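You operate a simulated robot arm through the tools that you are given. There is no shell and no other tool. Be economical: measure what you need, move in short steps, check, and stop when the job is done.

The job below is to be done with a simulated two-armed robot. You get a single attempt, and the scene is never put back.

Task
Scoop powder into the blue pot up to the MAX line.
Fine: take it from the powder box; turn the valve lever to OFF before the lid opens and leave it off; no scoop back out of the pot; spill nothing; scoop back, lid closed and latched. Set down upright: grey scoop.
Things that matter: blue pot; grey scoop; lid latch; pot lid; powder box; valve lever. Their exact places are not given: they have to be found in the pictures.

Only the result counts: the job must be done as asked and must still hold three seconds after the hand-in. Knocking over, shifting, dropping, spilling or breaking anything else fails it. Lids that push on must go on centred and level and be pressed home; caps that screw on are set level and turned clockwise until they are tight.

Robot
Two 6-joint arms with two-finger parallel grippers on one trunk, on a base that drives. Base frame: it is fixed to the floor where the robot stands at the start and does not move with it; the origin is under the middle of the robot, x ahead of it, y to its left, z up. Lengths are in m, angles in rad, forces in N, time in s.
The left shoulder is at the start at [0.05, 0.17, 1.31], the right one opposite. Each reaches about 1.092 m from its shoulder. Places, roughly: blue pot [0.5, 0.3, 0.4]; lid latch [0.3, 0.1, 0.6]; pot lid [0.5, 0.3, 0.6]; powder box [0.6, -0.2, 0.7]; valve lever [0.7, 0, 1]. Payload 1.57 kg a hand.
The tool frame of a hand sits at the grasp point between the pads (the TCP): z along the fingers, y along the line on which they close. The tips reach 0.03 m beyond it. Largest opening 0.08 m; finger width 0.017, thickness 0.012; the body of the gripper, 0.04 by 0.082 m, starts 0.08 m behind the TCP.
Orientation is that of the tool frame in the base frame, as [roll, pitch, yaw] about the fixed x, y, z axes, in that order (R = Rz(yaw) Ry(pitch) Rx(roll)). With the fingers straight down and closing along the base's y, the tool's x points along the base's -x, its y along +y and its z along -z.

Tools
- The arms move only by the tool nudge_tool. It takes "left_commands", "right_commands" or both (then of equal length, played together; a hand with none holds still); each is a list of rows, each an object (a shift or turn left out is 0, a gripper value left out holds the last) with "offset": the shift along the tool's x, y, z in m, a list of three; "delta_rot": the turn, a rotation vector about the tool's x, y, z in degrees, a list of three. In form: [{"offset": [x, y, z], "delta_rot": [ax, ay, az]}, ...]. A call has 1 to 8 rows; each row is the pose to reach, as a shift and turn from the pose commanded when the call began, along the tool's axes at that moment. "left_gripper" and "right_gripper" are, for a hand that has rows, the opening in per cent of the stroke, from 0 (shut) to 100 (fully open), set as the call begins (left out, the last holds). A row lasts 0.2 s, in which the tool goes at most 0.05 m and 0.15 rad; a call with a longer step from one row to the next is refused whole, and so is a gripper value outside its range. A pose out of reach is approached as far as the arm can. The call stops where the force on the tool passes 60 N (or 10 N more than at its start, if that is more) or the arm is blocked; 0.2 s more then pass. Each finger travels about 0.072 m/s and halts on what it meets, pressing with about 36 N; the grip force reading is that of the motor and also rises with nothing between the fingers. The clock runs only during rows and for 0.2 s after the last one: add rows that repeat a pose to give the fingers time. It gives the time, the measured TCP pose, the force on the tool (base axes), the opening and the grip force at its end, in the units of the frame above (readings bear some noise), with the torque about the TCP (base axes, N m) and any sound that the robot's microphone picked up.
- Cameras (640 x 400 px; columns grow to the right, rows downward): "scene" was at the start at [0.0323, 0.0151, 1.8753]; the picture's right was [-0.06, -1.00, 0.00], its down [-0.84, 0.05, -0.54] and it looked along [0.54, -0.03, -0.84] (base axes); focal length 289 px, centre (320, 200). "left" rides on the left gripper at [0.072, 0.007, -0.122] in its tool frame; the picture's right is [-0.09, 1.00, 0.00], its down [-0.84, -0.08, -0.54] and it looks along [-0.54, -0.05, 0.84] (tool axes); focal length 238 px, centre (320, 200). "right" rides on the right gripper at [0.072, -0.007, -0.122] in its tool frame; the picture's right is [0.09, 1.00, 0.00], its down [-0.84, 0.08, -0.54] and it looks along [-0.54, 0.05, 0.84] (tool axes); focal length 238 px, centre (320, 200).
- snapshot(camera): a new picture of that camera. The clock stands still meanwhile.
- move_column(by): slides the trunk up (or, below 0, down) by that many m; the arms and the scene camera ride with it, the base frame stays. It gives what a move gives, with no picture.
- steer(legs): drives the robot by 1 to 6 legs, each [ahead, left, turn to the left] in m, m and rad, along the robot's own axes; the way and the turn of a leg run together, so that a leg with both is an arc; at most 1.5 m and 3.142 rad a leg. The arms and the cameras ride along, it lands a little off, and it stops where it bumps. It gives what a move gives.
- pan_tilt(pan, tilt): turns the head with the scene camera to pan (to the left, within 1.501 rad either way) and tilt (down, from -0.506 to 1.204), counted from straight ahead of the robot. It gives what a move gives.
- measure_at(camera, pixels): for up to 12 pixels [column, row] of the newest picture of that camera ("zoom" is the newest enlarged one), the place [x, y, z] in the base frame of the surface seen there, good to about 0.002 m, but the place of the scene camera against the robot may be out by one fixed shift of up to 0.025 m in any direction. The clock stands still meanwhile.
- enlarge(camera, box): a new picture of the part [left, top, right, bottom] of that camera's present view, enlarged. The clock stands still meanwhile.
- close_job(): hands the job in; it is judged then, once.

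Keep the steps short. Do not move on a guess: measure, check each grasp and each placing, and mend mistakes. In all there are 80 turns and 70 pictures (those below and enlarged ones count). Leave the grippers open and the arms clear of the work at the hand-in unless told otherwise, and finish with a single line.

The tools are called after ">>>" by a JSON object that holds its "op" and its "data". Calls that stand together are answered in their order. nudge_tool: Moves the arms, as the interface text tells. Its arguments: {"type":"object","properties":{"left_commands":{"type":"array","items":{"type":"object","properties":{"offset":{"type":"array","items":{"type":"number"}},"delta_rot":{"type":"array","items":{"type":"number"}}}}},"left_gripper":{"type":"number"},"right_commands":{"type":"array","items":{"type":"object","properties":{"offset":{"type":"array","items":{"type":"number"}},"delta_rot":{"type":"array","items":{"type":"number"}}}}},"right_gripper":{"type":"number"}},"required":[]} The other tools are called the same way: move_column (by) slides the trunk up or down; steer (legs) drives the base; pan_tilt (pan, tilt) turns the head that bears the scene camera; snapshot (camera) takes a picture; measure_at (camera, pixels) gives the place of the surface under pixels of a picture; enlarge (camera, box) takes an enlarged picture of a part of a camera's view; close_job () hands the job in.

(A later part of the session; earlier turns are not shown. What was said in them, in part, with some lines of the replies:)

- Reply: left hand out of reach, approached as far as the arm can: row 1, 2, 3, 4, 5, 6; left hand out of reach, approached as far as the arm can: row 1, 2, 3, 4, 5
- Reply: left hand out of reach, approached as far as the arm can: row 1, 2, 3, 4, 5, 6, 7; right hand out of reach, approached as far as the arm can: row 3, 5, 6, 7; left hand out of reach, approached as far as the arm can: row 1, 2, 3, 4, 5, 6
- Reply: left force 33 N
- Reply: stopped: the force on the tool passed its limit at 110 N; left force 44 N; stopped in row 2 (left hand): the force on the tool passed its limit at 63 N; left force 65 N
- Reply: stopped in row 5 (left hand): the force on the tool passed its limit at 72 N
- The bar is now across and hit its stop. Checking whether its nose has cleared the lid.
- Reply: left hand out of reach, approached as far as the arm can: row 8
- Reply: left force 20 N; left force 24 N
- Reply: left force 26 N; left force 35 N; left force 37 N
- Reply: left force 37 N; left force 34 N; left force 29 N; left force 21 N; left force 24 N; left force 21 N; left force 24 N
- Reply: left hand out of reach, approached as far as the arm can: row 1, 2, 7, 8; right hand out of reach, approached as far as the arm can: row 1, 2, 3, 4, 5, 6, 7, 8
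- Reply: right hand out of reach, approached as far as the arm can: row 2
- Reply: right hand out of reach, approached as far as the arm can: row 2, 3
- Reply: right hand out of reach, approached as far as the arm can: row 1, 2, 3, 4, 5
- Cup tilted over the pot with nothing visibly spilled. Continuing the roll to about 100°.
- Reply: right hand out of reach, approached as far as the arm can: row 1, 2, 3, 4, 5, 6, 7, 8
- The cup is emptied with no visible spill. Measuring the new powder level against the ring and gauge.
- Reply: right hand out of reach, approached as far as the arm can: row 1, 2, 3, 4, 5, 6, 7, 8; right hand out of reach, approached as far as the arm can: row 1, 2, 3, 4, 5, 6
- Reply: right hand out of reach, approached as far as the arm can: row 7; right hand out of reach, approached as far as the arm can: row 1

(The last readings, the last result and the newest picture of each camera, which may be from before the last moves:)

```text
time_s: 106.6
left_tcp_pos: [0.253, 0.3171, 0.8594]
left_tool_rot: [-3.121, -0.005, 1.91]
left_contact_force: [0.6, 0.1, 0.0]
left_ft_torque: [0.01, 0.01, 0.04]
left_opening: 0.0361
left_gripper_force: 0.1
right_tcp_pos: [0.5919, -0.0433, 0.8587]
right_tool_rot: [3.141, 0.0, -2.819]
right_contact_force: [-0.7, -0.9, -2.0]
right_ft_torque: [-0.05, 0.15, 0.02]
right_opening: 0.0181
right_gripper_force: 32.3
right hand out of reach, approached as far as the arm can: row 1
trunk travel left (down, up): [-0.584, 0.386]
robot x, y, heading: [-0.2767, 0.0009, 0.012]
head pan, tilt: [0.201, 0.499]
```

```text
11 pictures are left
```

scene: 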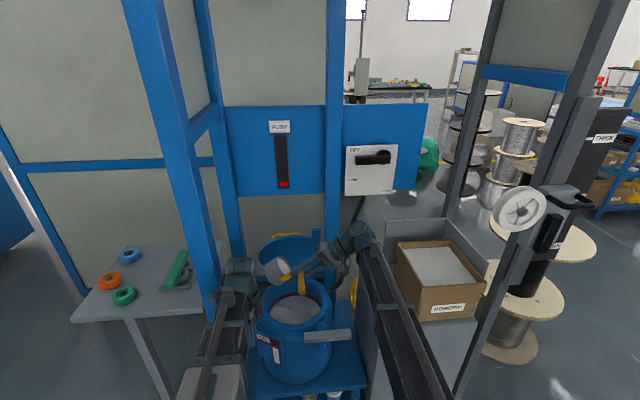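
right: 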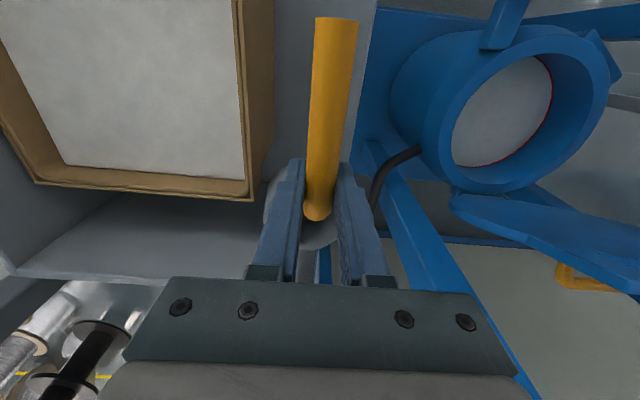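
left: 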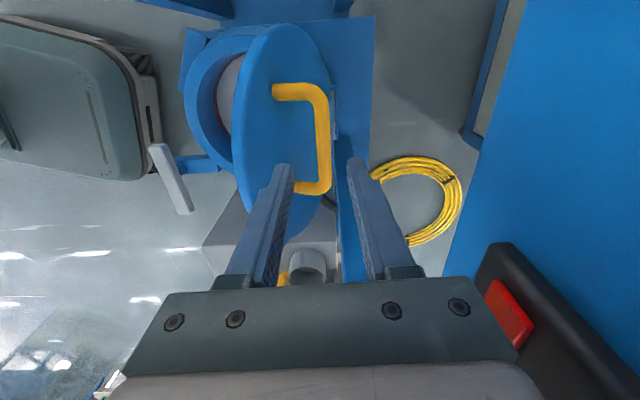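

The cup looks shifted slightly to the left of the fingers in the picture. I'll measure whether it rolled in the grip.

>>> {"op": "measure_at", "data": {"camera": "right", "pixels": [[268, 200], [272, 185], [275, 175], [318, 240], [325, 245], [305, 240], [335, 225], [318, 225], [337, 30], [320, 205], [327, 100], [265, 210]]}}

>>> {"op": "enlarge", "data": {"camera": "right", "box": [240, 140, 400, 290]}}

```text
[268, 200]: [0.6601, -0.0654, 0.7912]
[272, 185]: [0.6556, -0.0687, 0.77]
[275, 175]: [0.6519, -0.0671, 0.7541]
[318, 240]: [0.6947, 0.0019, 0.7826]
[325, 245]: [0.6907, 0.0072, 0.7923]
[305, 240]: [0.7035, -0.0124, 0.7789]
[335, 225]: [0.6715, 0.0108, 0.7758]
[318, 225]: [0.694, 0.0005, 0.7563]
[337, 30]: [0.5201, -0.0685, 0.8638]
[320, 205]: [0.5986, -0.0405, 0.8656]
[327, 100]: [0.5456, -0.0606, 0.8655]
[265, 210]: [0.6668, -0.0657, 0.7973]
```

```text
2.67 times, centred on (320, 215) of right
```

zoom: 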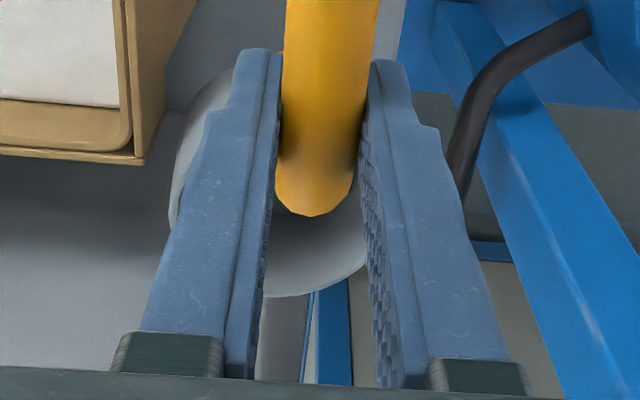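

The rim is about 4° high on the box side, so the scoop crept a little in the grip. I'll correct with a −4° roll, then lower it to the shelf.

>>> {"op": "nudge_tool", "data": {"right_commands": [{"delta_rot": [-2, 0, 0]}, {"delta_rot": [-4, 0, 0]}, {"delta_rot": [-4, 0, 0]}]}}

>>> {"op": "move_column", "data": {"by": -0.11}}

>>> {"op": "move_column", "data": {"by": -0.004}}

```text
time_s: 107.4
left_tcp_pos: [0.2532, 0.3176, 0.8592]
left_tool_rot: [-3.121, -0.006, 1.909]
left_contact_force: [0.2, -1.0, 0.1]
left_ft_torque: [-0.02, 0.02, -0.01]
left_opening: 0.0362
left_gripper_force: 0.1
right_tcp_pos: [0.5924, -0.042, 0.8589]
right_tool_rot: [3.073, -0.001, -2.821]
right_contact_force: [0.4, -0.9, -1.6]
right_ft_torque: [-0.04, 0.09, 0.01]
right_opening: 0.0181
right_gripper_force: 32.8
trunk travel left (down, up): [-0.584, 0.386]
robot x, y, heading: [-0.275, 0.0007, 0.014]
head pan, tilt: [0.201, 0.499]
```

```text
time_s: 108.8
left_tcp_pos: [0.2532, 0.3167, 0.749]
left_tool_rot: [-3.122, -0.004, 1.909]
left_contact_force: [-1.0, -0.8, 0.7]
left_ft_torque: [-0.01, 0.01, 0.02]
left_opening: 0.0361
left_gripper_force: 0.1
right_tcp_pos: [0.593, -0.042, 0.7487]
right_tool_rot: [3.072, -0.002, -2.821]
right_contact_force: [-0.2, 0.2, -2.5]
right_ft_torque: [-0.02, 0.15, 0.0]
right_opening: 0.0178
right_gripper_force: 32.8
trunk travel left (down, up): [-0.474, 0.496]
robot x, y, heading: [-0.2767, 0.0021, 0.013]
head pan, tilt: [0.201, 0.499]
```

```text
time_s: 109.3
left_tcp_pos: [0.2531, 0.3181, 0.7456]
left_tool_rot: [-3.12, -0.006, 1.909]
left_contact_force: [-0.3, -0.9, -0.5]
left_ft_torque: [0.0, -0.02, 0.01]
left_opening: 0.0358
left_gripper_force: 0.0
right_tcp_pos: [0.5926, -0.0417, 0.7456]
right_tool_rot: [3.072, 0.001, -2.819]
right_contact_force: [0.3, 0.3, -1.9]
right_ft_torque: [-0.05, 0.11, 0.0]
right_opening: 0.0183
right_gripper_force: 32.5
trunk travel left (down, up): [-0.47, 0.5]
robot x, y, heading: [-0.2789, 0.0029, 0.017]
head pan, tilt: [0.201, 0.499]
```

No contact yet. I'll lower 2 mm at a time.

>>> {"op": "move_column", "data": {"by": -0.0025}}

>>> {"op": "move_column", "data": {"by": -0.0015}}

```text
time_s: 109.9
left_tcp_pos: [0.2531, 0.3171, 0.7439]
left_tool_rot: [-3.12, -0.005, 1.908]
left_contact_force: [0.2, 0.7, 0.0]
left_ft_torque: [0.01, 0.01, 0.03]
left_opening: 0.0362
left_gripper_force: 0.1
right_tcp_pos: [0.5934, -0.0434, 0.7442]
right_tool_rot: [3.073, 0.002, -2.823]
right_contact_force: [0.6, -3.8, 12.7]
right_ft_torque: [0.22, -0.64, -0.23]
right_opening: 0.0183
right_gripper_force: 32.8
trunk travel left (down, up): [-0.468, 0.502]
robot x, y, heading: [-0.2733, 0.0054, 0.011]
head pan, tilt: [0.201, 0.499]
```

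```text
time_s: 110.4
left_tcp_pos: [0.2525, 0.3168, 0.7426]
left_tool_rot: [-3.123, -0.005, 1.91]
left_contact_force: [-0.2, -0.1, 0.4]
left_ft_torque: [0.02, 0.01, 0.01]
left_opening: 0.036
left_gripper_force: 0.1
right_tcp_pos: [0.5912, -0.042, 0.7443]
right_tool_rot: [3.072, 0.002, -2.824]
right_contact_force: [-1.5, -7.5, 19.7]
right_ft_torque: [0.16, -0.54, -0.21]
right_opening: 0.0179
right_gripper_force: 33.0
trunk travel left (down, up): [-0.466, 0.504]
robot x, y, heading: [-0.2775, -0.0008, 0.01]
head pan, tilt: [0.201, 0.499]
```

Scoop is seated on the shelf (20 N). Releasing and rising clear.

>>> {"op": "nudge_tool", "data": {"right_commands": [{"offset": [0, 0, 0]}, {"offset": [0, 0, 0]}, {"offset": [0, 0, 0]}], "right_gripper": 55}}

>>> {"op": "move_column", "data": {"by": 0.19}}

>>> {"op": "nudge_tool", "data": {"right_commands": [{"offset": [0.04, 0, 0], "delta_rot": [2, 0, 0]}, {"offset": [0.08, 0, 0], "delta_rot": [4, 0, 0]}, {"offset": [0.08, 0, 0], "delta_rot": [4, 0, 0]}]}}

>>> {"op": "snapshot", "data": {"camera": "right"}}

```text
time_s: 111.2
left_tcp_pos: [0.2525, 0.3171, 0.7418]
left_tool_rot: [-3.121, -0.007, 1.911]
left_contact_force: [-0.3, 0.0, 0.7]
left_ft_torque: [0.0, 0.01, 0.01]
left_opening: 0.0359
left_gripper_force: 0.1
right_tcp_pos: [0.5936, -0.0418, 0.7417]
right_tool_rot: [3.071, 0.001, -2.82]
right_contact_force: [0.6, 0.2, 1.2]
right_ft_torque: [0.0, 0.0, 0.0]
right_opening: 0.044
right_gripper_force: 0.1
trunk travel left (down, up): [-0.466, 0.504]
robot x, y, heading: [-0.2793, 0.0027, 0.008]
head pan, tilt: [0.201, 0.499]
```

```text
time_s: 113.3
left_tcp_pos: [0.2543, 0.3173, 0.9301]
left_tool_rot: [-3.121, -0.004, 1.909]
left_contact_force: [0.0, -0.2, -0.1]
left_ft_torque: [-0.02, 0.01, 0.0]
left_opening: 0.0362
left_gripper_force: 0.2
right_tcp_pos: [0.593, -0.0411, 0.932]
right_tool_rot: [3.073, 0.001, -2.818]
right_contact_force: [-0.3, 0.2, -0.4]
right_ft_torque: [-0.02, 0.0, -0.04]
right_opening: 0.0443
right_gripper_force: 0.0
trunk travel left (down, up): [-0.656, 0.314]
robot x, y, heading: [-0.2783, 0.0032, 0.008]
head pan, tilt: [0.201, 0.499]
```

```text
time_s: 114.1
left_tcp_pos: [0.2534, 0.3171, 0.9302]
left_tool_rot: [-3.121, -0.007, 1.909]
left_contact_force: [-0.1, 0.1, 0.6]
left_ft_torque: [0.01, 0.0, 0.0]
left_opening: 0.0364
left_gripper_force: 0.0
right_tcp_pos: [0.5157, -0.0671, 0.931]
right_tool_rot: [3.141, 0.001, -2.821]
right_contact_force: [-0.6, 0.4, 0.3]
right_ft_torque: [0.0, 0.0, 0.01]
right_opening: 0.044
right_gripper_force: 0.1
trunk travel left (down, up): [-0.656, 0.314]
robot x, y, heading: [-0.2733, 0.0031, 0.011]
head pan, tilt: [0.201, 0.499]
```

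```text
9 pictures are left
```

right: 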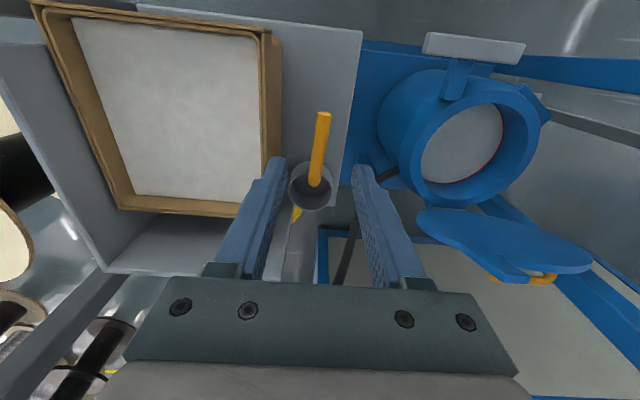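

The scoop stands upright at its place. Checking the powder level from this accurate camera, plus the lid's position.

>>> {"op": "measure_at", "data": {"camera": "right", "pixels": [[462, 145], [440, 160], [480, 130], [485, 168], [500, 150], [322, 118], [318, 165], [540, 281], [545, 276], [500, 281], [590, 265], [430, 215]]}}

```text
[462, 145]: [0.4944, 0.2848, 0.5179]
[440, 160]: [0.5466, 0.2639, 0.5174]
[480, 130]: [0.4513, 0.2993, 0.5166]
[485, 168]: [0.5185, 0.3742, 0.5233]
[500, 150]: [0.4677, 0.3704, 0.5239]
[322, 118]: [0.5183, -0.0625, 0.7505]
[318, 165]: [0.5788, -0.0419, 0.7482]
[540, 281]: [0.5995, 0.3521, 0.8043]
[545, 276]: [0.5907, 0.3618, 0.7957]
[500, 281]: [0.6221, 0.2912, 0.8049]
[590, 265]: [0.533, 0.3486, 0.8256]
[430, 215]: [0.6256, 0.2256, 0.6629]
```

Powder is at the ring and the scoop is fine. Now the left hand goes back to the lid handle (bar near [0.611,0.32,0.80]) while the right hand parks clear.

>>> {"op": "nudge_tool", "data": {"left_commands": [{"offset": [-0.03, 0.03, 0]}, {"offset": [-0.06, 0.06, 0]}, {"offset": [-0.09, 0.095, 0]}, {"offset": [-0.097, 0.14, 0]}, {"offset": [-0.097, 0.185, 0]}, {"offset": [-0.097, 0.23, 0]}, {"offset": [-0.097, 0.275, 0]}, {"offset": [-0.097, 0.31, 0]}], "right_commands": [{"offset": [0.03, -0.01, 0]}, {"offset": [0.06, -0.02, 0]}, {"offset": [0.09, -0.03, 0]}, {"offset": [0.12, -0.04, 0]}, {"offset": [0.15, -0.05, 0]}, {"offset": [0.18, -0.06, 0]}, {"offset": [0.19, -0.06, 0]}, {"offset": [0.19, -0.06, 0]}], "left_gripper": 80}}

>>> {"op": "nudge_tool", "data": {"left_commands": [{"offset": [0, 0.015, 0]}, {"offset": [0, 0.03, 0]}, {"offset": [0, 0.03, 0]}]}}

>>> {"op": "snapshot", "data": {"camera": "left"}}

```text
time_s: 114.4
left_tcp_pos: [0.2578, 0.3119, 0.9315]
left_tool_rot: [-3.107, -0.012, 1.943]
left_contact_force: [-14.9, 0.3, 3.6]
left_ft_torque: [0.26, -2.01, 1.42]
left_opening: 0.0639
left_gripper_force: 0.0
right_tcp_pos: [0.5037, -0.0744, 0.9304]
right_tool_rot: [3.141, 0.0, -2.819]
right_contact_force: [1.0, -0.1, -0.7]
right_ft_torque: [0.04, 0.06, 0.0]
right_opening: 0.0442
right_gripper_force: 0.0
trunk travel left (down, up): [-0.656, 0.314]
robot x, y, heading: [-0.2782, 0.0008, 0.013]
head pan, tilt: [0.201, 0.499]
stopped in row 1 (left hand): the force on the tool passed its limit at 86 N (the readings are from after the stop); the commanded pose is now the measured one
```

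```text
time_s: 114.8
left_tcp_pos: [0.2606, 0.3114, 0.9327]
left_tool_rot: [-3.1, -0.003, 1.957]
left_contact_force: [-12.5, -6.4, -1.7]
left_ft_torque: [0.8, -1.71, 1.31]
left_opening: 0.064
left_gripper_force: 0.0
right_tcp_pos: [0.5039, -0.0748, 0.9325]
right_tool_rot: [3.141, -0.001, -2.819]
right_contact_force: [-0.6, -0.3, -0.7]
right_ft_torque: [0.0, 0.03, 0.01]
right_opening: 0.044
right_gripper_force: 0.1
trunk travel left (down, up): [-0.656, 0.314]
robot x, y, heading: [-0.2737, 0.0005, 0.012]
head pan, tilt: [0.201, 0.499]
stopped in row 1 (left hand): the force on the tool passed its limit at 76 N (the readings are from after the stop); the commanded pose is now the measured one
```

```text
8 pictures are left
```

left: 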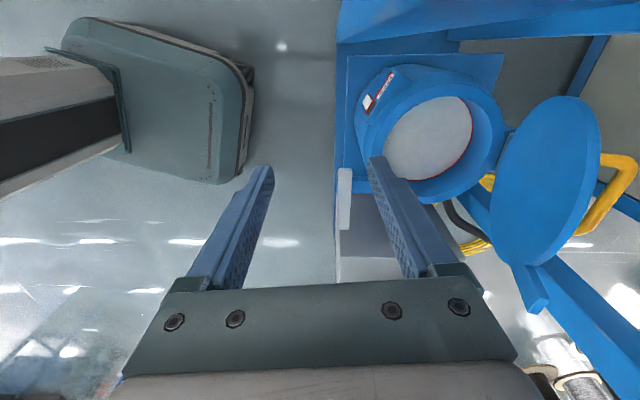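

The left wrist presses on something ahead, probably the front-left post beside its camera mount. I'll move it straight to the right (base −y) first and correct the yaw, with the right hand parking too.

>>> {"op": "nudge_tool", "data": {"left_commands": [{"offset": [-0.017, -0.011, 0]}, {"offset": [-0.036, -0.02, 0]}, {"offset": [-0.058, -0.026, 0], "delta_rot": [0, 0, 1.5]}, {"offset": [-0.08, -0.032, 0], "delta_rot": [0, 0, 2.7]}, {"offset": [-0.08, -0.032, 0], "delta_rot": [0, 0, 2.7]}, {"offset": [-0.08, -0.032, 0], "delta_rot": [0, 0, 2.7]}, {"offset": [-0.08, -0.032, 0], "delta_rot": [0, 0, 2.7]}], "right_commands": [{"offset": [0.03, -0.01, 0]}, {"offset": [0.06, -0.02, 0]}, {"offset": [0.09, -0.03, 0]}, {"offset": [0.12, -0.04, 0]}, {"offset": [0.15, -0.05, 0]}, {"offset": [0.18, -0.06, 0]}, {"offset": [0.18, -0.06, 0]}]}}

```text
time_s: 116.4
left_tcp_pos: [0.2643, 0.2256, 0.9326]
left_tool_rot: [-3.102, 0.0, 1.906]
left_contact_force: [0.2, 0.3, 0.0]
left_ft_torque: [0.01, 0.0, -0.03]
left_opening: 0.0637
left_gripper_force: 0.1
right_tcp_pos: [0.3527, -0.1867, 0.93]
right_tool_rot: [-3.14, -0.001, -2.819]
right_contact_force: [0.0, 0.2, 0.2]
right_ft_torque: [-0.01, 0.0, 0.0]
right_opening: 0.044
right_gripper_force: 0.0
trunk travel left (down, up): [-0.656, 0.314]
robot x, y, heading: [-0.2718, -0.002, 0.008]
head pan, tilt: [0.201, 0.499]
```

It's free again. Now straight forward along the earlier path, over the lid's edge to the handle.

>>> {"op": "nudge_tool", "data": {"left_commands": [{"offset": [0, 0.045, 0]}, {"offset": [0, 0.09, 0]}, {"offset": [0, 0.135, 0]}, {"offset": [0, 0.18, 0]}, {"offset": [0, 0.225, 0]}, {"offset": [0, 0.27, 0]}, {"offset": [0, 0.315, 0]}, {"offset": [0, 0.357, 0]}]}}

>>> {"op": "snapshot", "data": {"camera": "left"}}

```text
time_s: 118.2
left_tcp_pos: [0.597, 0.3439, 0.9307]
left_tool_rot: [-3.1, -0.001, 1.906]
left_contact_force: [1.1, 0.0, 0.7]
left_ft_torque: [0.02, -0.01, 0.02]
left_opening: 0.0638
left_gripper_force: 0.1
left hand out of reach, approached as far as the arm can: row 2, 3, 4, 5, 6, 7, 8
right_tcp_pos: [0.3522, -0.1854, 0.9311]
right_tool_rot: [3.141, 0.001, -2.819]
right_contact_force: [-0.2, -0.6, 0.3]
right_ft_torque: [0.01, 0.03, -0.05]
right_opening: 0.0438
right_gripper_force: 0.0
trunk travel left (down, up): [-0.656, 0.314]
robot x, y, heading: [-0.2779, -0.0007, 0.009]
head pan, tilt: [0.201, 0.499]
```

```text
7 pictures are left
```

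left: 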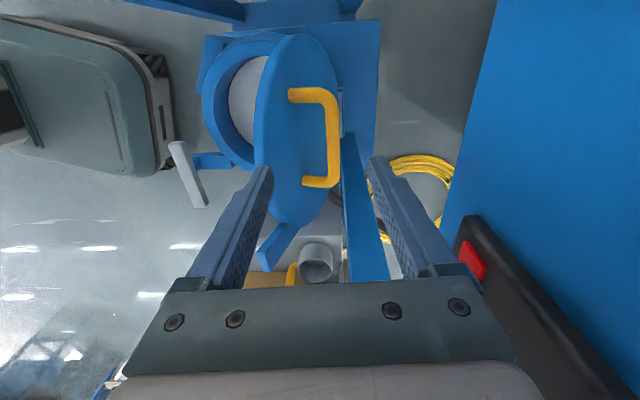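

Measuring the bar to centre the hand on it.

>>> {"op": "measure_at", "data": {"camera": "left", "pixels": [[332, 110], [334, 140], [333, 165], [327, 140], [339, 140], [322, 97], [322, 182], [262, 120], [270, 60]]}}

```text
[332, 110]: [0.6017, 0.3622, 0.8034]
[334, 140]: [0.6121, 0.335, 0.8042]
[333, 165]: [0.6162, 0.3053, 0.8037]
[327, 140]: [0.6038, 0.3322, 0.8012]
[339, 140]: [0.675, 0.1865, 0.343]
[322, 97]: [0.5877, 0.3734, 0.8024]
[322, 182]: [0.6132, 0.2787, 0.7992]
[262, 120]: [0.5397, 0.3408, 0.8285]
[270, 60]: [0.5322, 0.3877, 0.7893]
```

The bar's middle is at about [0.611,0.332], centre z≈0.797. I'll narrow the opening so the front finger fits between bar and lid, centre, lower and grip.

>>> {"op": "nudge_tool", "data": {"left_commands": [{"offset": [-0.008, 0.005, 0]}, {"offset": [-0.016, 0.009, 0]}, {"offset": [-0.016, 0.009, 0]}, {"offset": [-0.016, 0.009, 0]}], "left_gripper": 45}}

>>> {"op": "move_column", "data": {"by": -0.133}}

>>> {"op": "nudge_tool", "data": {"left_commands": [{"offset": [0, 0, 0]}, {"offset": [0, 0, 0]}, {"offset": [0, 0, 0]}, {"offset": [0, 0, 0]}], "left_gripper": 0}}

```text
time_s: 119.2
left_tcp_pos: [0.6107, 0.3313, 0.9322]
left_tool_rot: [-3.103, 0.0, 1.906]
left_contact_force: [0.7, -0.3, 0.3]
left_ft_torque: [0.03, -0.02, -0.02]
left_opening: 0.036
left_gripper_force: 0.0
right_tcp_pos: [0.3527, -0.1852, 0.9309]
right_tool_rot: [-3.141, 0.002, -2.819]
right_contact_force: [0.3, 0.3, 0.1]
right_ft_torque: [-0.02, 0.0, 0.04]
right_opening: 0.0442
right_gripper_force: 0.1
trunk travel left (down, up): [-0.656, 0.314]
robot x, y, heading: [-0.283, 0.0006, 0.006]
head pan, tilt: [0.201, 0.499]
```

```text
time_s: 120.8
left_tcp_pos: [0.612, 0.3309, 0.7977]
left_tool_rot: [-3.101, 0.001, 1.906]
left_contact_force: [0.7, -0.5, -0.4]
left_ft_torque: [0.0, -0.01, 0.01]
left_opening: 0.0357
left_gripper_force: 0.1
right_tcp_pos: [0.3527, -0.1856, 0.7974]
right_tool_rot: [-3.14, 0.001, -2.82]
right_contact_force: [-0.6, -0.3, 0.8]
right_ft_torque: [0.0, 0.0, -0.01]
right_opening: 0.0443
right_gripper_force: 0.1
trunk travel left (down, up): [-0.523, 0.447]
robot x, y, heading: [-0.2775, -0.0013, 0.013]
head pan, tilt: [0.201, 0.499]
```

```text
time_s: 121.8
left_tcp_pos: [0.6121, 0.3311, 0.7986]
left_tool_rot: [-3.102, -0.001, 1.903]
left_contact_force: [-0.1, 0.2, 3.4]
left_ft_torque: [-0.09, -0.02, -0.53]
left_opening: 0.0148
left_gripper_force: 30.8
right_tcp_pos: [0.3528, -0.186, 0.7982]
right_tool_rot: [3.14, 0.0, -2.82]
right_contact_force: [-0.5, 0.3, -0.5]
right_ft_torque: [0.0, -0.01, 0.01]
right_opening: 0.0438
right_gripper_force: 0.0
trunk travel left (down, up): [-0.523, 0.447]
robot x, y, heading: [-0.2805, 0.0039, 0.013]
head pan, tilt: [0.201, 0.499]
```

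Bar gripped. Closing the lid along the reverse arc.

>>> {"op": "nudge_tool", "data": {"left_commands": [{"offset": [0.0005, -0.015, 0]}, {"offset": [0.001, -0.03, 0]}]}}

>>> {"op": "move_column", "data": {"by": -0.0069}}

>>> {"op": "nudge_tool", "data": {"left_commands": [{"offset": [0.0006, -0.021, 0]}]}}

>>> {"op": "move_column", "data": {"by": -0.0066}}

>>> {"op": "nudge_tool", "data": {"left_commands": [{"offset": [0.0006, -0.02, 0]}]}}

>>> {"op": "move_column", "data": {"by": -0.0087}}

>>> {"op": "nudge_tool", "data": {"left_commands": [{"offset": [0.0006, -0.0185, 0]}]}}

>>> {"op": "move_column", "data": {"by": -0.0106}}

```text
time_s: 122.4
left_tcp_pos: [0.585, 0.3217, 0.7966]
left_tool_rot: [-3.099, 0.001, 1.906]
left_contact_force: [4.6, -2.5, -18.7]
left_ft_torque: [0.25, 0.07, -0.57]
left_opening: 0.0148
left_gripper_force: 30.7
right_tcp_pos: [0.3533, -0.1837, 0.7968]
right_tool_rot: [3.14, -0.001, -2.817]
right_contact_force: [0.6, 0.5, -0.9]
right_ft_torque: [-0.01, -0.02, -0.01]
right_opening: 0.0441
right_gripper_force: 0.1
trunk travel left (down, up): [-0.523, 0.447]
robot x, y, heading: [-0.2766, -0.0036, 0.006]
head pan, tilt: [0.201, 0.499]
```

```text
time_s: 122.9
left_tcp_pos: [0.5802, 0.3218, 0.7937]
left_tool_rot: [-3.1, 0.0, 1.906]
left_contact_force: [-6.6, -8.7, 23.9]
left_ft_torque: [-0.16, -0.05, -0.51]
left_opening: 0.0149
left_gripper_force: 30.9
right_tcp_pos: [0.3513, -0.1854, 0.7938]
right_tool_rot: [3.141, 0.002, -2.819]
right_contact_force: [-0.3, 0.4, -0.2]
right_ft_torque: [0.01, -0.01, 0.0]
right_opening: 0.044
right_gripper_force: 0.1
trunk travel left (down, up): [-0.516, 0.454]
robot x, y, heading: [-0.2783, -0.0022, 0.01]
head pan, tilt: [0.201, 0.499]
```

```text
time_s: 123.3
left_tcp_pos: [0.5669, 0.3182, 0.7902]
left_tool_rot: [-3.102, -0.002, 1.904]
left_contact_force: [4.4, -5.1, -3.9]
left_ft_torque: [0.07, -0.11, -0.56]
left_opening: 0.0147
left_gripper_force: 31.2
right_tcp_pos: [0.3534, -0.185, 0.7893]
right_tool_rot: [-3.142, 0.001, -2.82]
right_contact_force: [-0.9, 0.9, 0.7]
right_ft_torque: [0.03, 0.03, 0.01]
right_opening: 0.0439
right_gripper_force: 0.0
trunk travel left (down, up): [-0.516, 0.454]
robot x, y, heading: [-0.2805, 0.0024, 0.01]
head pan, tilt: [0.201, 0.499]
```

```text
time_s: 123.9
left_tcp_pos: [0.5613, 0.3157, 0.7877]
left_tool_rot: [-3.1, 0.001, 1.905]
left_contact_force: [-10.2, -8.8, 24.6]
left_ft_torque: [-0.02, 0.04, -0.55]
left_opening: 0.0147
left_gripper_force: 30.5
right_tcp_pos: [0.3502, -0.1872, 0.787]
right_tool_rot: [3.141, 0.002, -2.819]
right_contact_force: [-0.2, 0.2, -0.6]
right_ft_torque: [-0.02, 0.03, -0.03]
right_opening: 0.0437
right_gripper_force: 0.0
trunk travel left (down, up): [-0.51, 0.46]
robot x, y, heading: [-0.2769, 0.0049, 0.007]
head pan, tilt: [0.201, 0.499]
```

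```text
time_s: 124.3
left_tcp_pos: [0.5479, 0.3117, 0.7826]
left_tool_rot: [-3.103, -0.001, 1.905]
left_contact_force: [7.2, -1.5, -13.5]
left_ft_torque: [0.04, -0.05, -0.57]
left_opening: 0.0147
left_gripper_force: 31.6
right_tcp_pos: [0.3531, -0.1846, 0.7819]
right_tool_rot: [-3.141, -0.001, -2.818]
right_contact_force: [-0.8, 0.3, 0.6]
right_ft_torque: [-0.01, 0.02, -0.01]
right_opening: 0.0439
right_gripper_force: 0.0
trunk travel left (down, up): [-0.51, 0.46]
robot x, y, heading: [-0.2707, 0.0004, 0.014]
head pan, tilt: [0.201, 0.499]
```

```text
time_s: 124.9
left_tcp_pos: [0.5413, 0.3092, 0.7798]
left_tool_rot: [-3.099, -0.001, 1.905]
left_contact_force: [-14.7, -5.8, 25.9]
left_ft_torque: [0.0, 0.03, -0.55]
left_opening: 0.0149
left_gripper_force: 30.7
right_tcp_pos: [0.3505, -0.187, 0.7782]
right_tool_rot: [-3.141, 0.005, -2.819]
right_contact_force: [0.5, -0.3, 0.1]
right_ft_torque: [0.03, -0.01, 0.03]
right_opening: 0.0442
right_gripper_force: 0.0
trunk travel left (down, up): [-0.501, 0.469]
robot x, y, heading: [-0.2766, 0.0006, 0.008]
head pan, tilt: [0.201, 0.499]
```

```text
time_s: 125.3
left_tcp_pos: [0.5313, 0.3064, 0.7732]
left_tool_rot: [-3.103, -0.001, 1.906]
left_contact_force: [8.3, 2.8, -14.3]
left_ft_torque: [0.19, 0.06, -0.59]
left_opening: 0.015
left_gripper_force: 31.2
right_tcp_pos: [0.3541, -0.1856, 0.7741]
right_tool_rot: [3.14, -0.001, -2.819]
right_contact_force: [-0.4, 0.1, 0.0]
right_ft_torque: [0.01, -0.03, -0.02]
right_opening: 0.0444
right_gripper_force: 0.1
trunk travel left (down, up): [-0.501, 0.469]
robot x, y, heading: [-0.2752, -0.0015, 0.012]
head pan, tilt: [0.201, 0.499]
```

```text
time_s: 125.9
left_tcp_pos: [0.5214, 0.3024, 0.7679]
left_tool_rot: [-3.098, 0.001, 1.906]
left_contact_force: [-19.7, -3.4, 25.2]
left_ft_torque: [0.02, 0.09, -0.48]
left_opening: 0.0152
left_gripper_force: 30.7
right_tcp_pos: [0.35, -0.1869, 0.768]
right_tool_rot: [3.141, 0.004, -2.82]
right_contact_force: [-0.9, 0.3, -0.4]
right_ft_torque: [0.02, -0.03, -0.01]
right_opening: 0.0441
right_gripper_force: 0.0
trunk travel left (down, up): [-0.491, 0.479]
robot x, y, heading: [-0.2775, 0.0007, 0.009]
head pan, tilt: [0.201, 0.499]
```

Going well at about 42°. Continuing down.

>>> {"op": "nudge_tool", "data": {"left_commands": [{"offset": [0.0006, -0.0175, 0]}]}}

>>> {"op": "move_column", "data": {"by": -0.0125}}

>>> {"op": "nudge_tool", "data": {"left_commands": [{"offset": [0.0005, -0.0163, 0]}]}}

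>>> {"op": "move_column", "data": {"by": -0.0143}}

>>> {"op": "nudge_tool", "data": {"left_commands": [{"offset": [0.0005, -0.0147, 0]}]}}

>>> {"op": "move_column", "data": {"by": -0.0155}}

>>> {"op": "nudge_tool", "data": {"left_commands": [{"offset": [0.0004, -0.0128, 0]}]}}

>>> {"op": "move_column", "data": {"by": -0.017}}

```text
time_s: 126.3
left_tcp_pos: [0.5128, 0.2998, 0.7634]
left_tool_rot: [-3.103, 0.001, 1.904]
left_contact_force: [6.0, 7.1, -11.4]
left_ft_torque: [-0.04, -0.04, -0.51]
left_opening: 0.0148
left_gripper_force: 31.3
right_tcp_pos: [0.3552, -0.1846, 0.764]
right_tool_rot: [3.141, -0.003, -2.82]
right_contact_force: [0.1, -1.0, 0.1]
right_ft_torque: [0.03, -0.01, 0.01]
right_opening: 0.0441
right_gripper_force: 0.1
trunk travel left (down, up): [-0.491, 0.479]
robot x, y, heading: [-0.2771, 0.0011, 0.013]
head pan, tilt: [0.201, 0.499]
```

```text
time_s: 126.9
left_tcp_pos: [0.5046, 0.2978, 0.757]
left_tool_rot: [-3.1, -0.001, 1.905]
left_contact_force: [-27.6, 1.3, 25.0]
left_ft_torque: [-0.07, 0.08, -0.5]
left_opening: 0.0146
left_gripper_force: 31.1
right_tcp_pos: [0.3491, -0.186, 0.7555]
right_tool_rot: [-3.14, 0.004, -2.818]
right_contact_force: [0.0, 0.4, 0.3]
right_ft_torque: [-0.02, -0.04, 0.03]
right_opening: 0.044
right_gripper_force: 0.1
trunk travel left (down, up): [-0.478, 0.492]
robot x, y, heading: [-0.2816, 0.0038, 0.01]
head pan, tilt: [0.201, 0.499]
```

```text
time_s: 127.3
left_tcp_pos: [0.4972, 0.2951, 0.7518]
left_tool_rot: [-3.106, -0.002, 1.907]
left_contact_force: [2.1, 15.3, -6.3]
left_ft_torque: [0.06, -0.06, -0.49]
left_opening: 0.015
left_gripper_force: 31.2
right_tcp_pos: [0.3539, -0.1847, 0.7518]
right_tool_rot: [-3.139, -0.001, -2.818]
right_contact_force: [0.2, -0.8, 0.5]
right_ft_torque: [0.02, 0.01, 0.0]
right_opening: 0.0436
right_gripper_force: 0.0
trunk travel left (down, up): [-0.478, 0.492]
robot x, y, heading: [-0.2734, 0.0018, 0.011]
head pan, tilt: [0.201, 0.499]
```

```text
time_s: 127.9
left_tcp_pos: [0.4906, 0.2903, 0.7417]
left_tool_rot: [-3.099, 0.0, 1.903]
left_contact_force: [-27.2, 4.0, 20.4]
left_ft_torque: [-0.16, -0.09, -0.55]
left_opening: 0.015
left_gripper_force: 30.6
right_tcp_pos: [0.3501, -0.1859, 0.7405]
right_tool_rot: [-3.14, 0.004, -2.818]
right_contact_force: [0.0, -0.1, 0.5]
right_ft_torque: [0.01, -0.01, 0.02]
right_opening: 0.044
right_gripper_force: 0.1
trunk travel left (down, up): [-0.464, 0.506]
robot x, y, heading: [-0.2762, -0.0005, 0.011]
head pan, tilt: [0.201, 0.499]
```

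```text
time_s: 128.3
left_tcp_pos: [0.4863, 0.2882, 0.7368]
left_tool_rot: [-3.104, 0.003, 1.905]
left_contact_force: [11.0, 11.4, -13.2]
left_ft_torque: [0.06, 0.05, -0.49]
left_opening: 0.015
left_gripper_force: 30.8
right_tcp_pos: [0.355, -0.1849, 0.7372]
right_tool_rot: [-3.141, -0.002, -2.821]
right_contact_force: [-0.9, 0.3, 0.0]
right_ft_torque: [-0.03, 0.03, 0.0]
right_opening: 0.044
right_gripper_force: 0.0
trunk travel left (down, up): [-0.464, 0.506]
robot x, y, heading: [-0.2738, -0.0014, 0.016]
head pan, tilt: [0.201, 0.499]
```

```text
time_s: 128.9
left_tcp_pos: [0.476, 0.2846, 0.7259]
left_tool_rot: [-3.098, 0.0, 1.902]
left_contact_force: [-22.9, -2.0, 12.7]
left_ft_torque: [-0.09, 0.01, -0.5]
left_opening: 0.0147
left_gripper_force: 30.8
right_tcp_pos: [0.3509, -0.187, 0.7239]
right_tool_rot: [3.141, 0.004, -2.817]
right_contact_force: [0.6, 0.4, 0.3]
right_ft_torque: [0.0, 0.01, 0.0]
right_opening: 0.044
right_gripper_force: 0.1
trunk travel left (down, up): [-0.448, 0.522]
robot x, y, heading: [-0.2769, -0.0024, 0.005]
head pan, tilt: [0.201, 0.499]
```

```text
time_s: 129.3
left_tcp_pos: [0.473, 0.2839, 0.7218]
left_tool_rot: [-3.103, 0.001, 1.903]
left_contact_force: [14.1, 4.5, -11.5]
left_ft_torque: [0.14, 0.02, -0.54]
left_opening: 0.015
left_gripper_force: 30.2
right_tcp_pos: [0.3539, -0.1866, 0.7213]
right_tool_rot: [-3.141, -0.002, -2.822]
right_contact_force: [0.5, 1.0, -0.5]
right_ft_torque: [0.0, 0.01, 0.01]
right_opening: 0.0441
right_gripper_force: 0.0
trunk travel left (down, up): [-0.448, 0.522]
robot x, y, heading: [-0.2766, -0.0007, 0.008]
head pan, tilt: [0.201, 0.499]
```

```text
time_s: 129.9
left_tcp_pos: [0.4633, 0.282, 0.708]
left_tool_rot: [-3.097, 0.0, 1.904]
left_contact_force: [-20.2, -12.1, 9.5]
left_ft_torque: [-0.26, -0.04, -0.53]
left_opening: 0.0151
left_gripper_force: 31.4
right_tcp_pos: [0.3516, -0.1872, 0.7064]
right_tool_rot: [3.142, 0.002, -2.819]
right_contact_force: [-0.8, -0.1, 0.4]
right_ft_torque: [0.01, 0.0, 0.0]
right_opening: 0.044
right_gripper_force: 0.0
trunk travel left (down, up): [-0.431, 0.539]
robot x, y, heading: [-0.2778, 0.0029, 0.014]
head pan, tilt: [0.201, 0.499]
5 turns are left
```

Only five turns are left, so I'll batch. The sequence is:
- Finish closing the lid, press it home and release.
- Rise and retreat the left hand.
- Bring the closed right hand above the rear side of the latch bar.
- Look.

>>> {"op": "nudge_tool", "data": {"left_commands": [{"offset": [0.0003, -0.0112, 0]}]}}

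>>> {"op": "move_column", "data": {"by": -0.0183}}

>>> {"op": "nudge_tool", "data": {"left_commands": [{"offset": [0.0003, -0.0093, 0]}]}}

>>> {"op": "move_column", "data": {"by": -0.0192}}

>>> {"op": "nudge_tool", "data": {"left_commands": [{"offset": [0.0002, -0.007, 0]}]}}

>>> {"op": "move_column", "data": {"by": -0.018}}

>>> {"op": "move_column", "data": {"by": -0.004}}

>>> {"op": "nudge_tool", "data": {"left_commands": [{"offset": [0, 0, 0]}, {"offset": [0, 0, 0]}, {"offset": [0, 0, 0]}, {"offset": [0, 0, 0]}, {"offset": [0, 0, 0]}], "left_gripper": 90}}

>>> {"op": "move_column", "data": {"by": 0.105}}

>>> {"op": "nudge_tool", "data": {"left_commands": [{"offset": [0, -0.03, 0]}, {"offset": [0, -0.06, 0]}, {"offset": [0, -0.09, 0]}, {"offset": [0, -0.12, 0]}, {"offset": [0, -0.15, 0]}, {"offset": [0, -0.18, 0]}, {"offset": [0, -0.18, 0]}]}}

>>> {"op": "nudge_tool", "data": {"right_commands": [{"offset": [-0.02, 0.033, 0]}, {"offset": [-0.04, 0.066, 0]}, {"offset": [-0.06, 0.099, 0]}, {"offset": [-0.08, 0.132, 0]}, {"offset": [-0.1, 0.165, 0]}, {"offset": [-0.12, 0.198, 0]}, {"offset": [-0.1373, 0.2301, 0]}, {"offset": [-0.1373, 0.2301, 0]}], "right_gripper": 0}}

>>> {"op": "snapshot", "data": {"camera": "right"}}

>>> {"op": "snapshot", "data": {"camera": "left"}}

>>> {"op": "measure_at", "data": {"camera": "right", "pixels": [[300, 60], [320, 60], [340, 60], [360, 60], [300, 100], [320, 100], [340, 100], [360, 100], [400, 100], [440, 120], [480, 140], [420, 160]]}}

```text
time_s: 130.3
left_tcp_pos: [0.4614, 0.2811, 0.7048]
left_tool_rot: [-3.105, -0.001, 1.903]
left_contact_force: [13.0, -4.6, -6.5]
left_ft_torque: [-0.06, -0.04, -0.53]
left_opening: 0.0147
left_gripper_force: 30.5
right_tcp_pos: [0.3533, -0.1864, 0.7047]
right_tool_rot: [-3.141, 0.0, -2.821]
right_contact_force: [-0.2, 0.5, 0.2]
right_ft_torque: [-0.03, -0.01, 0.04]
right_opening: 0.0438
right_gripper_force: 0.1
trunk travel left (down, up): [-0.431, 0.539]
robot x, y, heading: [-0.2775, -0.0003, 0.01]
head pan, tilt: [0.201, 0.499]
```

```text
time_s: 131.0
left_tcp_pos: [0.4521, 0.2766, 0.6893]
left_tool_rot: [-3.096, 0.0, 1.905]
left_contact_force: [-20.9, -17.8, 8.4]
left_ft_torque: [0.04, 0.02, -0.43]
left_opening: 0.0148
left_gripper_force: 31.1
right_tcp_pos: [0.3516, -0.1868, 0.689]
right_tool_rot: [-3.14, 0.001, -2.819]
right_contact_force: [-0.3, -0.5, -0.2]
right_ft_torque: [0.0, -0.02, -0.02]
right_opening: 0.044
right_gripper_force: 0.0
trunk travel left (down, up): [-0.413, 0.557]
robot x, y, heading: [-0.2763, 0.003, 0.013]
head pan, tilt: [0.201, 0.499]
```

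```text
time_s: 131.4
left_tcp_pos: [0.4509, 0.2782, 0.6872]
left_tool_rot: [-3.106, 0.001, 1.906]
left_contact_force: [9.9, -8.6, -2.9]
left_ft_torque: [-0.02, -0.1, -0.53]
left_opening: 0.0147
left_gripper_force: 31.1
right_tcp_pos: [0.3535, -0.1856, 0.6872]
right_tool_rot: [3.141, 0.0, -2.818]
right_contact_force: [-0.6, 0.0, 0.1]
right_ft_torque: [-0.03, -0.02, 0.02]
right_opening: 0.0442
right_gripper_force: 0.1
trunk travel left (down, up): [-0.413, 0.557]
robot x, y, heading: [-0.2735, -0.0001, 0.009]
head pan, tilt: [0.201, 0.499]
```

```text
time_s: 132.1
left_tcp_pos: [0.4427, 0.2754, 0.6697]
left_tool_rot: [-3.098, 0.0, 1.903]
left_contact_force: [-19.6, -17.3, 4.3]
left_ft_torque: [0.17, 0.04, -0.45]
left_opening: 0.0148
left_gripper_force: 30.8
right_tcp_pos: [0.3513, -0.1864, 0.6689]
right_tool_rot: [3.141, 0.001, -2.818]
right_contact_force: [0.0, 0.8, 0.2]
right_ft_torque: [0.01, 0.03, -0.01]
right_opening: 0.0442
right_gripper_force: 0.1
trunk travel left (down, up): [-0.394, 0.576]
robot x, y, heading: [-0.2805, 0.002, 0.015]
head pan, tilt: [0.201, 0.499]
```

```text
time_s: 132.5
left_tcp_pos: [0.4422, 0.2752, 0.6681]
left_tool_rot: [-3.105, -0.001, 1.905]
left_contact_force: [6.8, -10.2, -1.5]
left_ft_torque: [0.25, -0.06, -0.56]
left_opening: 0.0148
left_gripper_force: 30.6
right_tcp_pos: [0.3534, -0.1865, 0.6676]
right_tool_rot: [3.142, 0.001, -2.817]
right_contact_force: [-0.4, 0.0, -0.2]
right_ft_torque: [0.04, 0.01, 0.02]
right_opening: 0.0438
right_gripper_force: 0.0
trunk travel left (down, up): [-0.394, 0.576]
robot x, y, heading: [-0.2774, -0.0, 0.011]
head pan, tilt: [0.201, 0.499]
```

```text
time_s: 133.1
left_tcp_pos: [0.4372, 0.2753, 0.6512]
left_tool_rot: [-3.098, 0.001, 1.904]
left_contact_force: [-16.0, -19.1, 0.9]
left_ft_torque: [0.06, 0.03, -0.49]
left_opening: 0.0151
left_gripper_force: 30.9
right_tcp_pos: [0.3514, -0.1864, 0.6511]
right_tool_rot: [-3.141, 0.002, -2.819]
right_contact_force: [-0.8, 0.6, -0.7]
right_ft_torque: [0.02, -0.01, -0.02]
right_opening: 0.0439
right_gripper_force: 0.0
trunk travel left (down, up): [-0.376, 0.594]
robot x, y, heading: [-0.2778, 0.0041, 0.009]
head pan, tilt: [0.201, 0.499]
```

```text
time_s: 133.6
left_tcp_pos: [0.4355, 0.2726, 0.6491]
left_tool_rot: [-3.096, 0.001, 1.903]
left_contact_force: [-27.2, -21.9, 2.7]
left_ft_torque: [0.04, -0.22, -0.49]
left_opening: 0.0149
left_gripper_force: 30.7
right_tcp_pos: [0.3513, -0.1875, 0.6472]
right_tool_rot: [3.141, 0.0, -2.819]
right_contact_force: [-0.5, 0.1, 0.0]
right_ft_torque: [0.0, 0.0, -0.02]
right_opening: 0.0439
right_gripper_force: 0.0
trunk travel left (down, up): [-0.372, 0.598]
robot x, y, heading: [-0.275, -0.0018, 0.011]
head pan, tilt: [0.201, 0.499]
```

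```text
time_s: 134.8
left_tcp_pos: [0.4392, 0.2757, 0.6468]
left_tool_rot: [-3.101, 0.0, 1.905]
left_contact_force: [0.3, 0.9, -0.2]
left_ft_torque: [0.02, 0.01, -0.03]
left_opening: 0.072
left_gripper_force: 0.1
right_tcp_pos: [0.3512, -0.1848, 0.6474]
right_tool_rot: [3.141, 0.0, -2.818]
right_contact_force: [-0.5, 0.4, -1.5]
right_ft_torque: [-0.01, 0.01, -0.01]
right_opening: 0.0439
right_gripper_force: 0.1
trunk travel left (down, up): [-0.372, 0.598]
robot x, y, heading: [-0.2746, 0.0018, 0.014]
head pan, tilt: [0.201, 0.499]
```

```text
time_s: 136.2
left_tcp_pos: [0.4394, 0.2749, 0.7516]
left_tool_rot: [-3.099, 0.0, 1.906]
left_contact_force: [-0.6, -0.6, 0.3]
left_ft_torque: [-0.03, 0.03, -0.02]
left_opening: 0.0721
left_gripper_force: 0.0
right_tcp_pos: [0.353, -0.1854, 0.7507]
right_tool_rot: [-3.14, 0.001, -2.82]
right_contact_force: [0.3, -0.1, 0.0]
right_ft_torque: [-0.04, 0.0, 0.05]
right_opening: 0.044
right_gripper_force: 0.1
trunk travel left (down, up): [-0.477, 0.493]
robot x, y, heading: [-0.2794, 0.0018, 0.009]
head pan, tilt: [0.201, 0.499]
```

```text
time_s: 137.8
left_tcp_pos: [0.2669, 0.2145, 0.751]
left_tool_rot: [-3.098, 0.0, 1.905]
left_contact_force: [1.2, 0.1, 0.4]
left_ft_torque: [0.0, 0.01, 0.0]
left_opening: 0.0723
left_gripper_force: 0.0
left hand out of reach, approached as far as the arm can: row 2, 3, 4, 5, 6, 7
right_tcp_pos: [0.3531, -0.185, 0.7518]
right_tool_rot: [-3.141, 0.0, -2.818]
right_contact_force: [-0.4, -0.4, -0.3]
right_ft_torque: [-0.02, 0.03, 0.0]
right_opening: 0.0439
right_gripper_force: 0.1
trunk travel left (down, up): [-0.477, 0.493]
robot x, y, heading: [-0.2761, 0.0003, 0.009]
head pan, tilt: [0.201, 0.499]
```

```text
time_s: 139.6
left_tcp_pos: [0.2656, 0.2146, 0.7522]
left_tool_rot: [-3.101, 0.0, 1.906]
left_contact_force: [0.5, 0.1, -0.2]
left_ft_torque: [0.0, 0.01, 0.02]
left_opening: 0.0721
left_gripper_force: 0.1
right_tcp_pos: [0.4079, 0.075, 0.7524]
right_tool_rot: [3.141, 0.0, -2.818]
right_contact_force: [-0.1, -0.3, -0.9]
right_ft_torque: [-0.01, 0.0, 0.01]
right_opening: 0.0
right_gripper_force: 21.0
trunk travel left (down, up): [-0.477, 0.493]
robot x, y, heading: [-0.2778, 0.0007, 0.009]
head pan, tilt: [0.201, 0.499]
```

```text
6 pictures are left
```

right: 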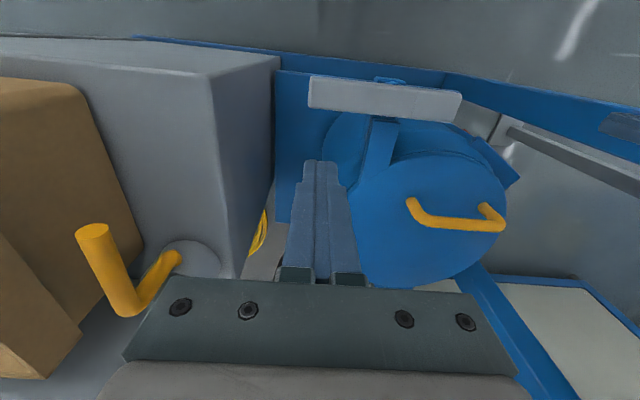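

```text
5 pictures are left
```

left: 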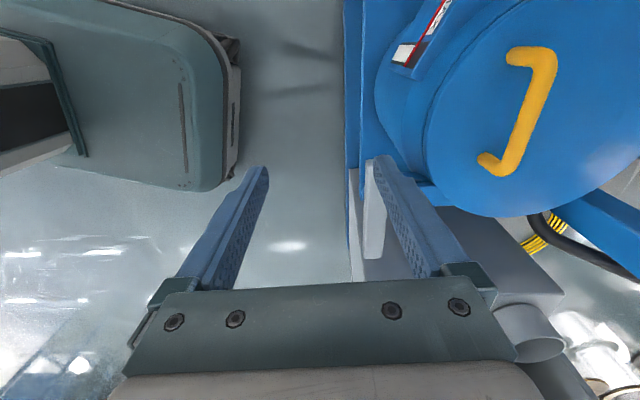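

```text
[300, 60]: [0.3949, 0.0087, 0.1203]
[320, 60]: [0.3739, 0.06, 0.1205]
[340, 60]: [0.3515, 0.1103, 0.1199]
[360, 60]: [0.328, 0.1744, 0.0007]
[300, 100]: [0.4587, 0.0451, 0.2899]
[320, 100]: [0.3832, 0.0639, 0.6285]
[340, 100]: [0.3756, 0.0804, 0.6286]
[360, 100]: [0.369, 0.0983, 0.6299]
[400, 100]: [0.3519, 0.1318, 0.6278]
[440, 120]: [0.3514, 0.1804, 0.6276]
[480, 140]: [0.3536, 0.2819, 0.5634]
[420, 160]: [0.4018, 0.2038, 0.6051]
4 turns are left
```

The lid is closed and flat (z≈0.605), and the latch bar is where I left it, with the right fingers behind it. Now I lower and sweep the bar back to its closed position.

>>> {"op": "nudge_tool", "data": {"left_commands": [{"offset": [0, 0, 0]}, {"offset": [0, 0, 0]}, {"offset": [0, 0, 0]}], "left_gripper": 30}}

>>> {"op": "move_column", "data": {"by": -0.135}}

>>> {"op": "nudge_tool", "data": {"right_commands": [{"offset": [0.011, 0, 0]}, {"offset": [0.025, -0.002, 0]}, {"offset": [0.038, -0.0034, 0]}, {"offset": [0.052, -0.001, 0]}, {"offset": [0.065, 0.0026, 0]}, {"offset": [0.0885, 0.0175, 0]}, {"offset": [0.102, 0.0331, 0]}, {"offset": [0.111, 0.0509, 0]}]}}

>>> {"op": "nudge_tool", "data": {"right_commands": [{"offset": [0, 0.003, 0]}, {"offset": [0, 0.005, 0]}, {"offset": [0, 0.005, 0]}]}}

>>> {"op": "snapshot", "data": {"camera": "right"}}

>>> {"op": "measure_at", "data": {"camera": "right", "pixels": [[340, 140], [350, 140], [360, 140], [345, 170], [355, 170], [365, 170], [375, 170], [360, 200], [370, 200], [380, 200], [365, 230], [375, 230]]}}

```text
time_s: 140.4
left_tcp_pos: [0.266, 0.2144, 0.7519]
left_tool_rot: [-3.099, 0.0, 1.905]
left_contact_force: [0.4, 0.2, 0.6]
left_ft_torque: [0.01, -0.01, -0.01]
left_opening: 0.0239
left_gripper_force: 0.0
right_tcp_pos: [0.4083, 0.0736, 0.7517]
right_tool_rot: [3.141, 0.0, -2.818]
right_contact_force: [0.5, 0.3, -0.2]
right_ft_torque: [0.01, 0.0, 0.01]
right_opening: 0.0
right_gripper_force: 21.4
trunk travel left (down, up): [-0.477, 0.493]
robot x, y, heading: [-0.2768, 0.0045, 0.012]
head pan, tilt: [0.201, 0.499]
```

```text
time_s: 142.0
left_tcp_pos: [0.2666, 0.2145, 0.6173]
left_tool_rot: [-3.1, -0.001, 1.906]
left_contact_force: [0.0, 0.4, -0.3]
left_ft_torque: [-0.01, -0.02, 0.01]
left_opening: 0.0241
left_gripper_force: 0.1
right_tcp_pos: [0.4095, 0.0734, 0.6169]
right_tool_rot: [-3.141, 0.001, -2.818]
right_contact_force: [-1.0, 0.2, 0.4]
right_ft_torque: [0.0, -0.01, 0.01]
right_opening: 0.0
right_gripper_force: 21.5
trunk travel left (down, up): [-0.342, 0.628]
robot x, y, heading: [-0.2746, 0.0022, 0.01]
head pan, tilt: [0.201, 0.499]
```

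```text
time_s: 143.8
left_tcp_pos: [0.2672, 0.2147, 0.616]
left_tool_rot: [-3.099, 0.002, 1.903]
left_contact_force: [0.0, -0.4, -0.4]
left_ft_torque: [-0.03, 0.01, 0.01]
left_opening: 0.024
left_gripper_force: 0.0
right_tcp_pos: [0.2879, 0.0845, 0.6165]
right_tool_rot: [-3.14, 0.003, -2.821]
right_contact_force: [7.9, -5.4, 1.7]
right_ft_torque: [0.16, 0.03, -0.12]
right_opening: 0.0
right_gripper_force: 21.0
trunk travel left (down, up): [-0.342, 0.628]
robot x, y, heading: [-0.2821, 0.0009, 0.013]
head pan, tilt: [0.201, 0.499]
```

```text
time_s: 144.6
left_tcp_pos: [0.2659, 0.2129, 0.6173]
left_tool_rot: [-3.101, -0.003, 1.905]
left_contact_force: [-0.4, 0.1, 0.7]
left_ft_torque: [-0.04, 0.02, 0.01]
left_opening: 0.0242
left_gripper_force: 0.0
right_tcp_pos: [0.2871, 0.0834, 0.6164]
right_tool_rot: [-3.134, 0.002, -2.823]
right_contact_force: [15.6, -39.4, 4.2]
right_ft_torque: [0.56, 0.17, -0.45]
right_opening: 0.0002
right_gripper_force: 21.2
trunk travel left (down, up): [-0.342, 0.628]
robot x, y, heading: [-0.2772, 0.005, 0.011]
head pan, tilt: [0.201, 0.499]
```

```text
4 pictures are left
```

right: 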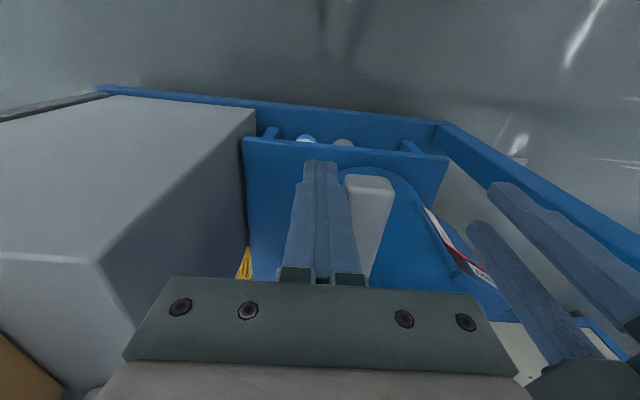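

```text
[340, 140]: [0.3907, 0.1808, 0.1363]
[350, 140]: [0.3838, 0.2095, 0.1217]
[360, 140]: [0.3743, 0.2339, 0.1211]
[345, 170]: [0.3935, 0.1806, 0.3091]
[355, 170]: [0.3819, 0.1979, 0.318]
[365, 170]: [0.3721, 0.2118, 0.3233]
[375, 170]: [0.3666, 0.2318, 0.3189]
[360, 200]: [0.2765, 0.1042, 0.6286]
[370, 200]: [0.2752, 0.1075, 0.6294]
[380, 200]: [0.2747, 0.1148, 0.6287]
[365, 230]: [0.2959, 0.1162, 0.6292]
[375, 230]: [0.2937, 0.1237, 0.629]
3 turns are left
```

The latch bar is back at its original line ([0.275,0.110] against [0.2775,0.1106] before) and firmly on its stop. Now I back the right hand off, raise, open both grippers and look over the whole scene.

>>> {"op": "nudge_tool", "data": {"right_commands": [{"offset": [0, -0.02, 0]}, {"offset": [0, -0.05, 0]}, {"offset": [0, -0.09, 0]}, {"offset": [0, -0.13, 0]}, {"offset": [0, -0.13, 0]}]}}

>>> {"op": "move_column", "data": {"by": 0.25}}

>>> {"op": "nudge_tool", "data": {"left_commands": [{"offset": [0, 0, 0]}, {"offset": [0, 0, 0]}, {"offset": [0, 0, 0]}, {"offset": [0, 0, 0]}], "right_commands": [{"offset": [0, 0, 0]}, {"offset": [0, 0, 0]}, {"offset": [0, 0, 0]}, {"offset": [0, 0, 0]}], "left_gripper": 90, "right_gripper": 90}}

>>> {"op": "enlarge", "data": {"camera": "scene", "box": [230, 180, 450, 400]}}

>>> {"op": "snapshot", "data": {"camera": "left"}}

>>> {"op": "snapshot", "data": {"camera": "right"}}

```text
time_s: 145.8
left_tcp_pos: [0.2667, 0.2147, 0.6174]
left_tool_rot: [-3.099, 0.0, 1.905]
left_contact_force: [0.1, 0.3, 0.5]
left_ft_torque: [0.0, -0.01, -0.01]
left_opening: 0.0237
left_gripper_force: 0.1
right_tcp_pos: [0.3252, -0.0327, 0.6167]
right_tool_rot: [3.141, 0.001, -2.819]
right_contact_force: [0.4, 0.1, -0.6]
right_ft_torque: [-0.03, -0.03, 0.03]
right_opening: 0.0
right_gripper_force: 20.9
trunk travel left (down, up): [-0.342, 0.628]
robot x, y, heading: [-0.2764, -0.0001, 0.008]
head pan, tilt: [0.201, 0.499]
```

```text
time_s: 148.4
left_tcp_pos: [0.2657, 0.214, 0.8663]
left_tool_rot: [-3.098, 0.002, 1.906]
left_contact_force: [0.0, 0.4, 0.6]
left_ft_torque: [0.03, -0.02, 0.02]
left_opening: 0.0237
left_gripper_force: 0.0
right_tcp_pos: [0.3236, -0.0311, 0.8664]
right_tool_rot: [3.141, 0.001, -2.819]
right_contact_force: [0.2, 1.2, 0.9]
right_ft_torque: [-0.02, 0.01, -0.01]
right_opening: 0.0
right_gripper_force: 21.4
trunk travel left (down, up): [-0.592, 0.378]
robot x, y, heading: [-0.2756, 0.0001, 0.013]
head pan, tilt: [0.201, 0.499]
```

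```text
time_s: 149.4
left_tcp_pos: [0.2671, 0.2141, 0.8659]
left_tool_rot: [-3.099, 0.0, 1.907]
left_contact_force: [-0.3, 0.2, -0.4]
left_ft_torque: [-0.02, -0.02, 0.0]
left_opening: 0.0722
left_gripper_force: 0.0
right_tcp_pos: [0.3238, -0.032, 0.8663]
right_tool_rot: [-3.139, 0.0, -2.818]
right_contact_force: [0.9, -0.1, 0.3]
right_ft_torque: [-0.01, 0.02, 0.0]
right_opening: 0.0719
right_gripper_force: 0.2
trunk travel left (down, up): [-0.592, 0.378]
robot x, y, heading: [-0.2749, -0.0011, 0.01]
head pan, tilt: [0.201, 0.499]
```

```text
1.82 times, centred on (340, 290) of scene
```

zoom: 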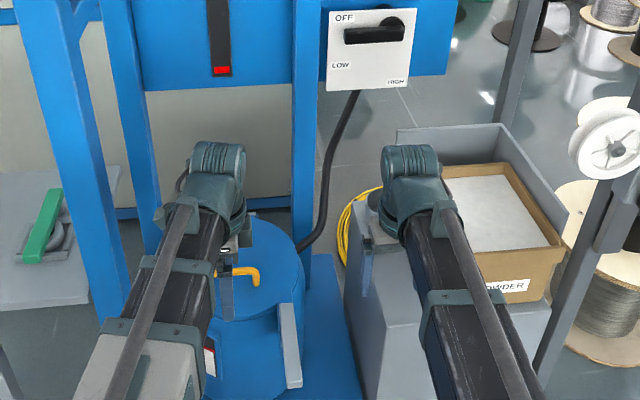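

```text
2 pictures are left
```

left: 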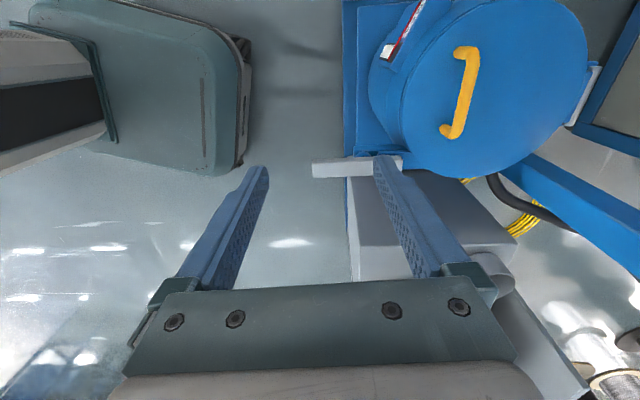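

```text
1 pictures are left
2 turns are left
```

right: 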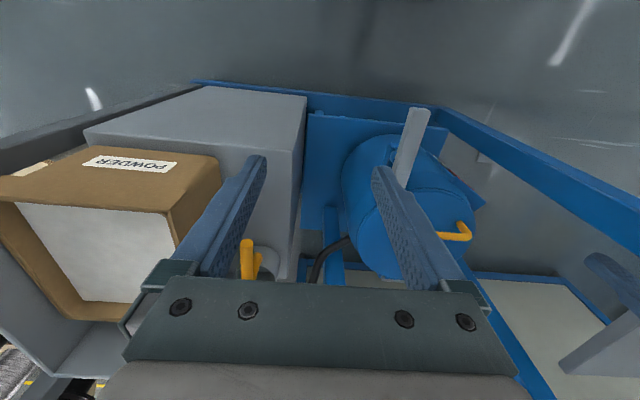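

Everything checks out: the valve is at OFF, the lid is closed, the latch bar is at its closed position, the scoop stands upright at its place, and the hands are open and clear. Handing in.

>>> {"op": "close_job", "data": {}}

```text
The job is handed in.
```

Job handed in: the blue pot is filled to the MAX line with one scoop from the powder box, the valve is OFF, the lid is closed and latched, the grey scoop is back upright, no spill was seen, and the left hand bumped the blue frame post twice without visibly shifting it.
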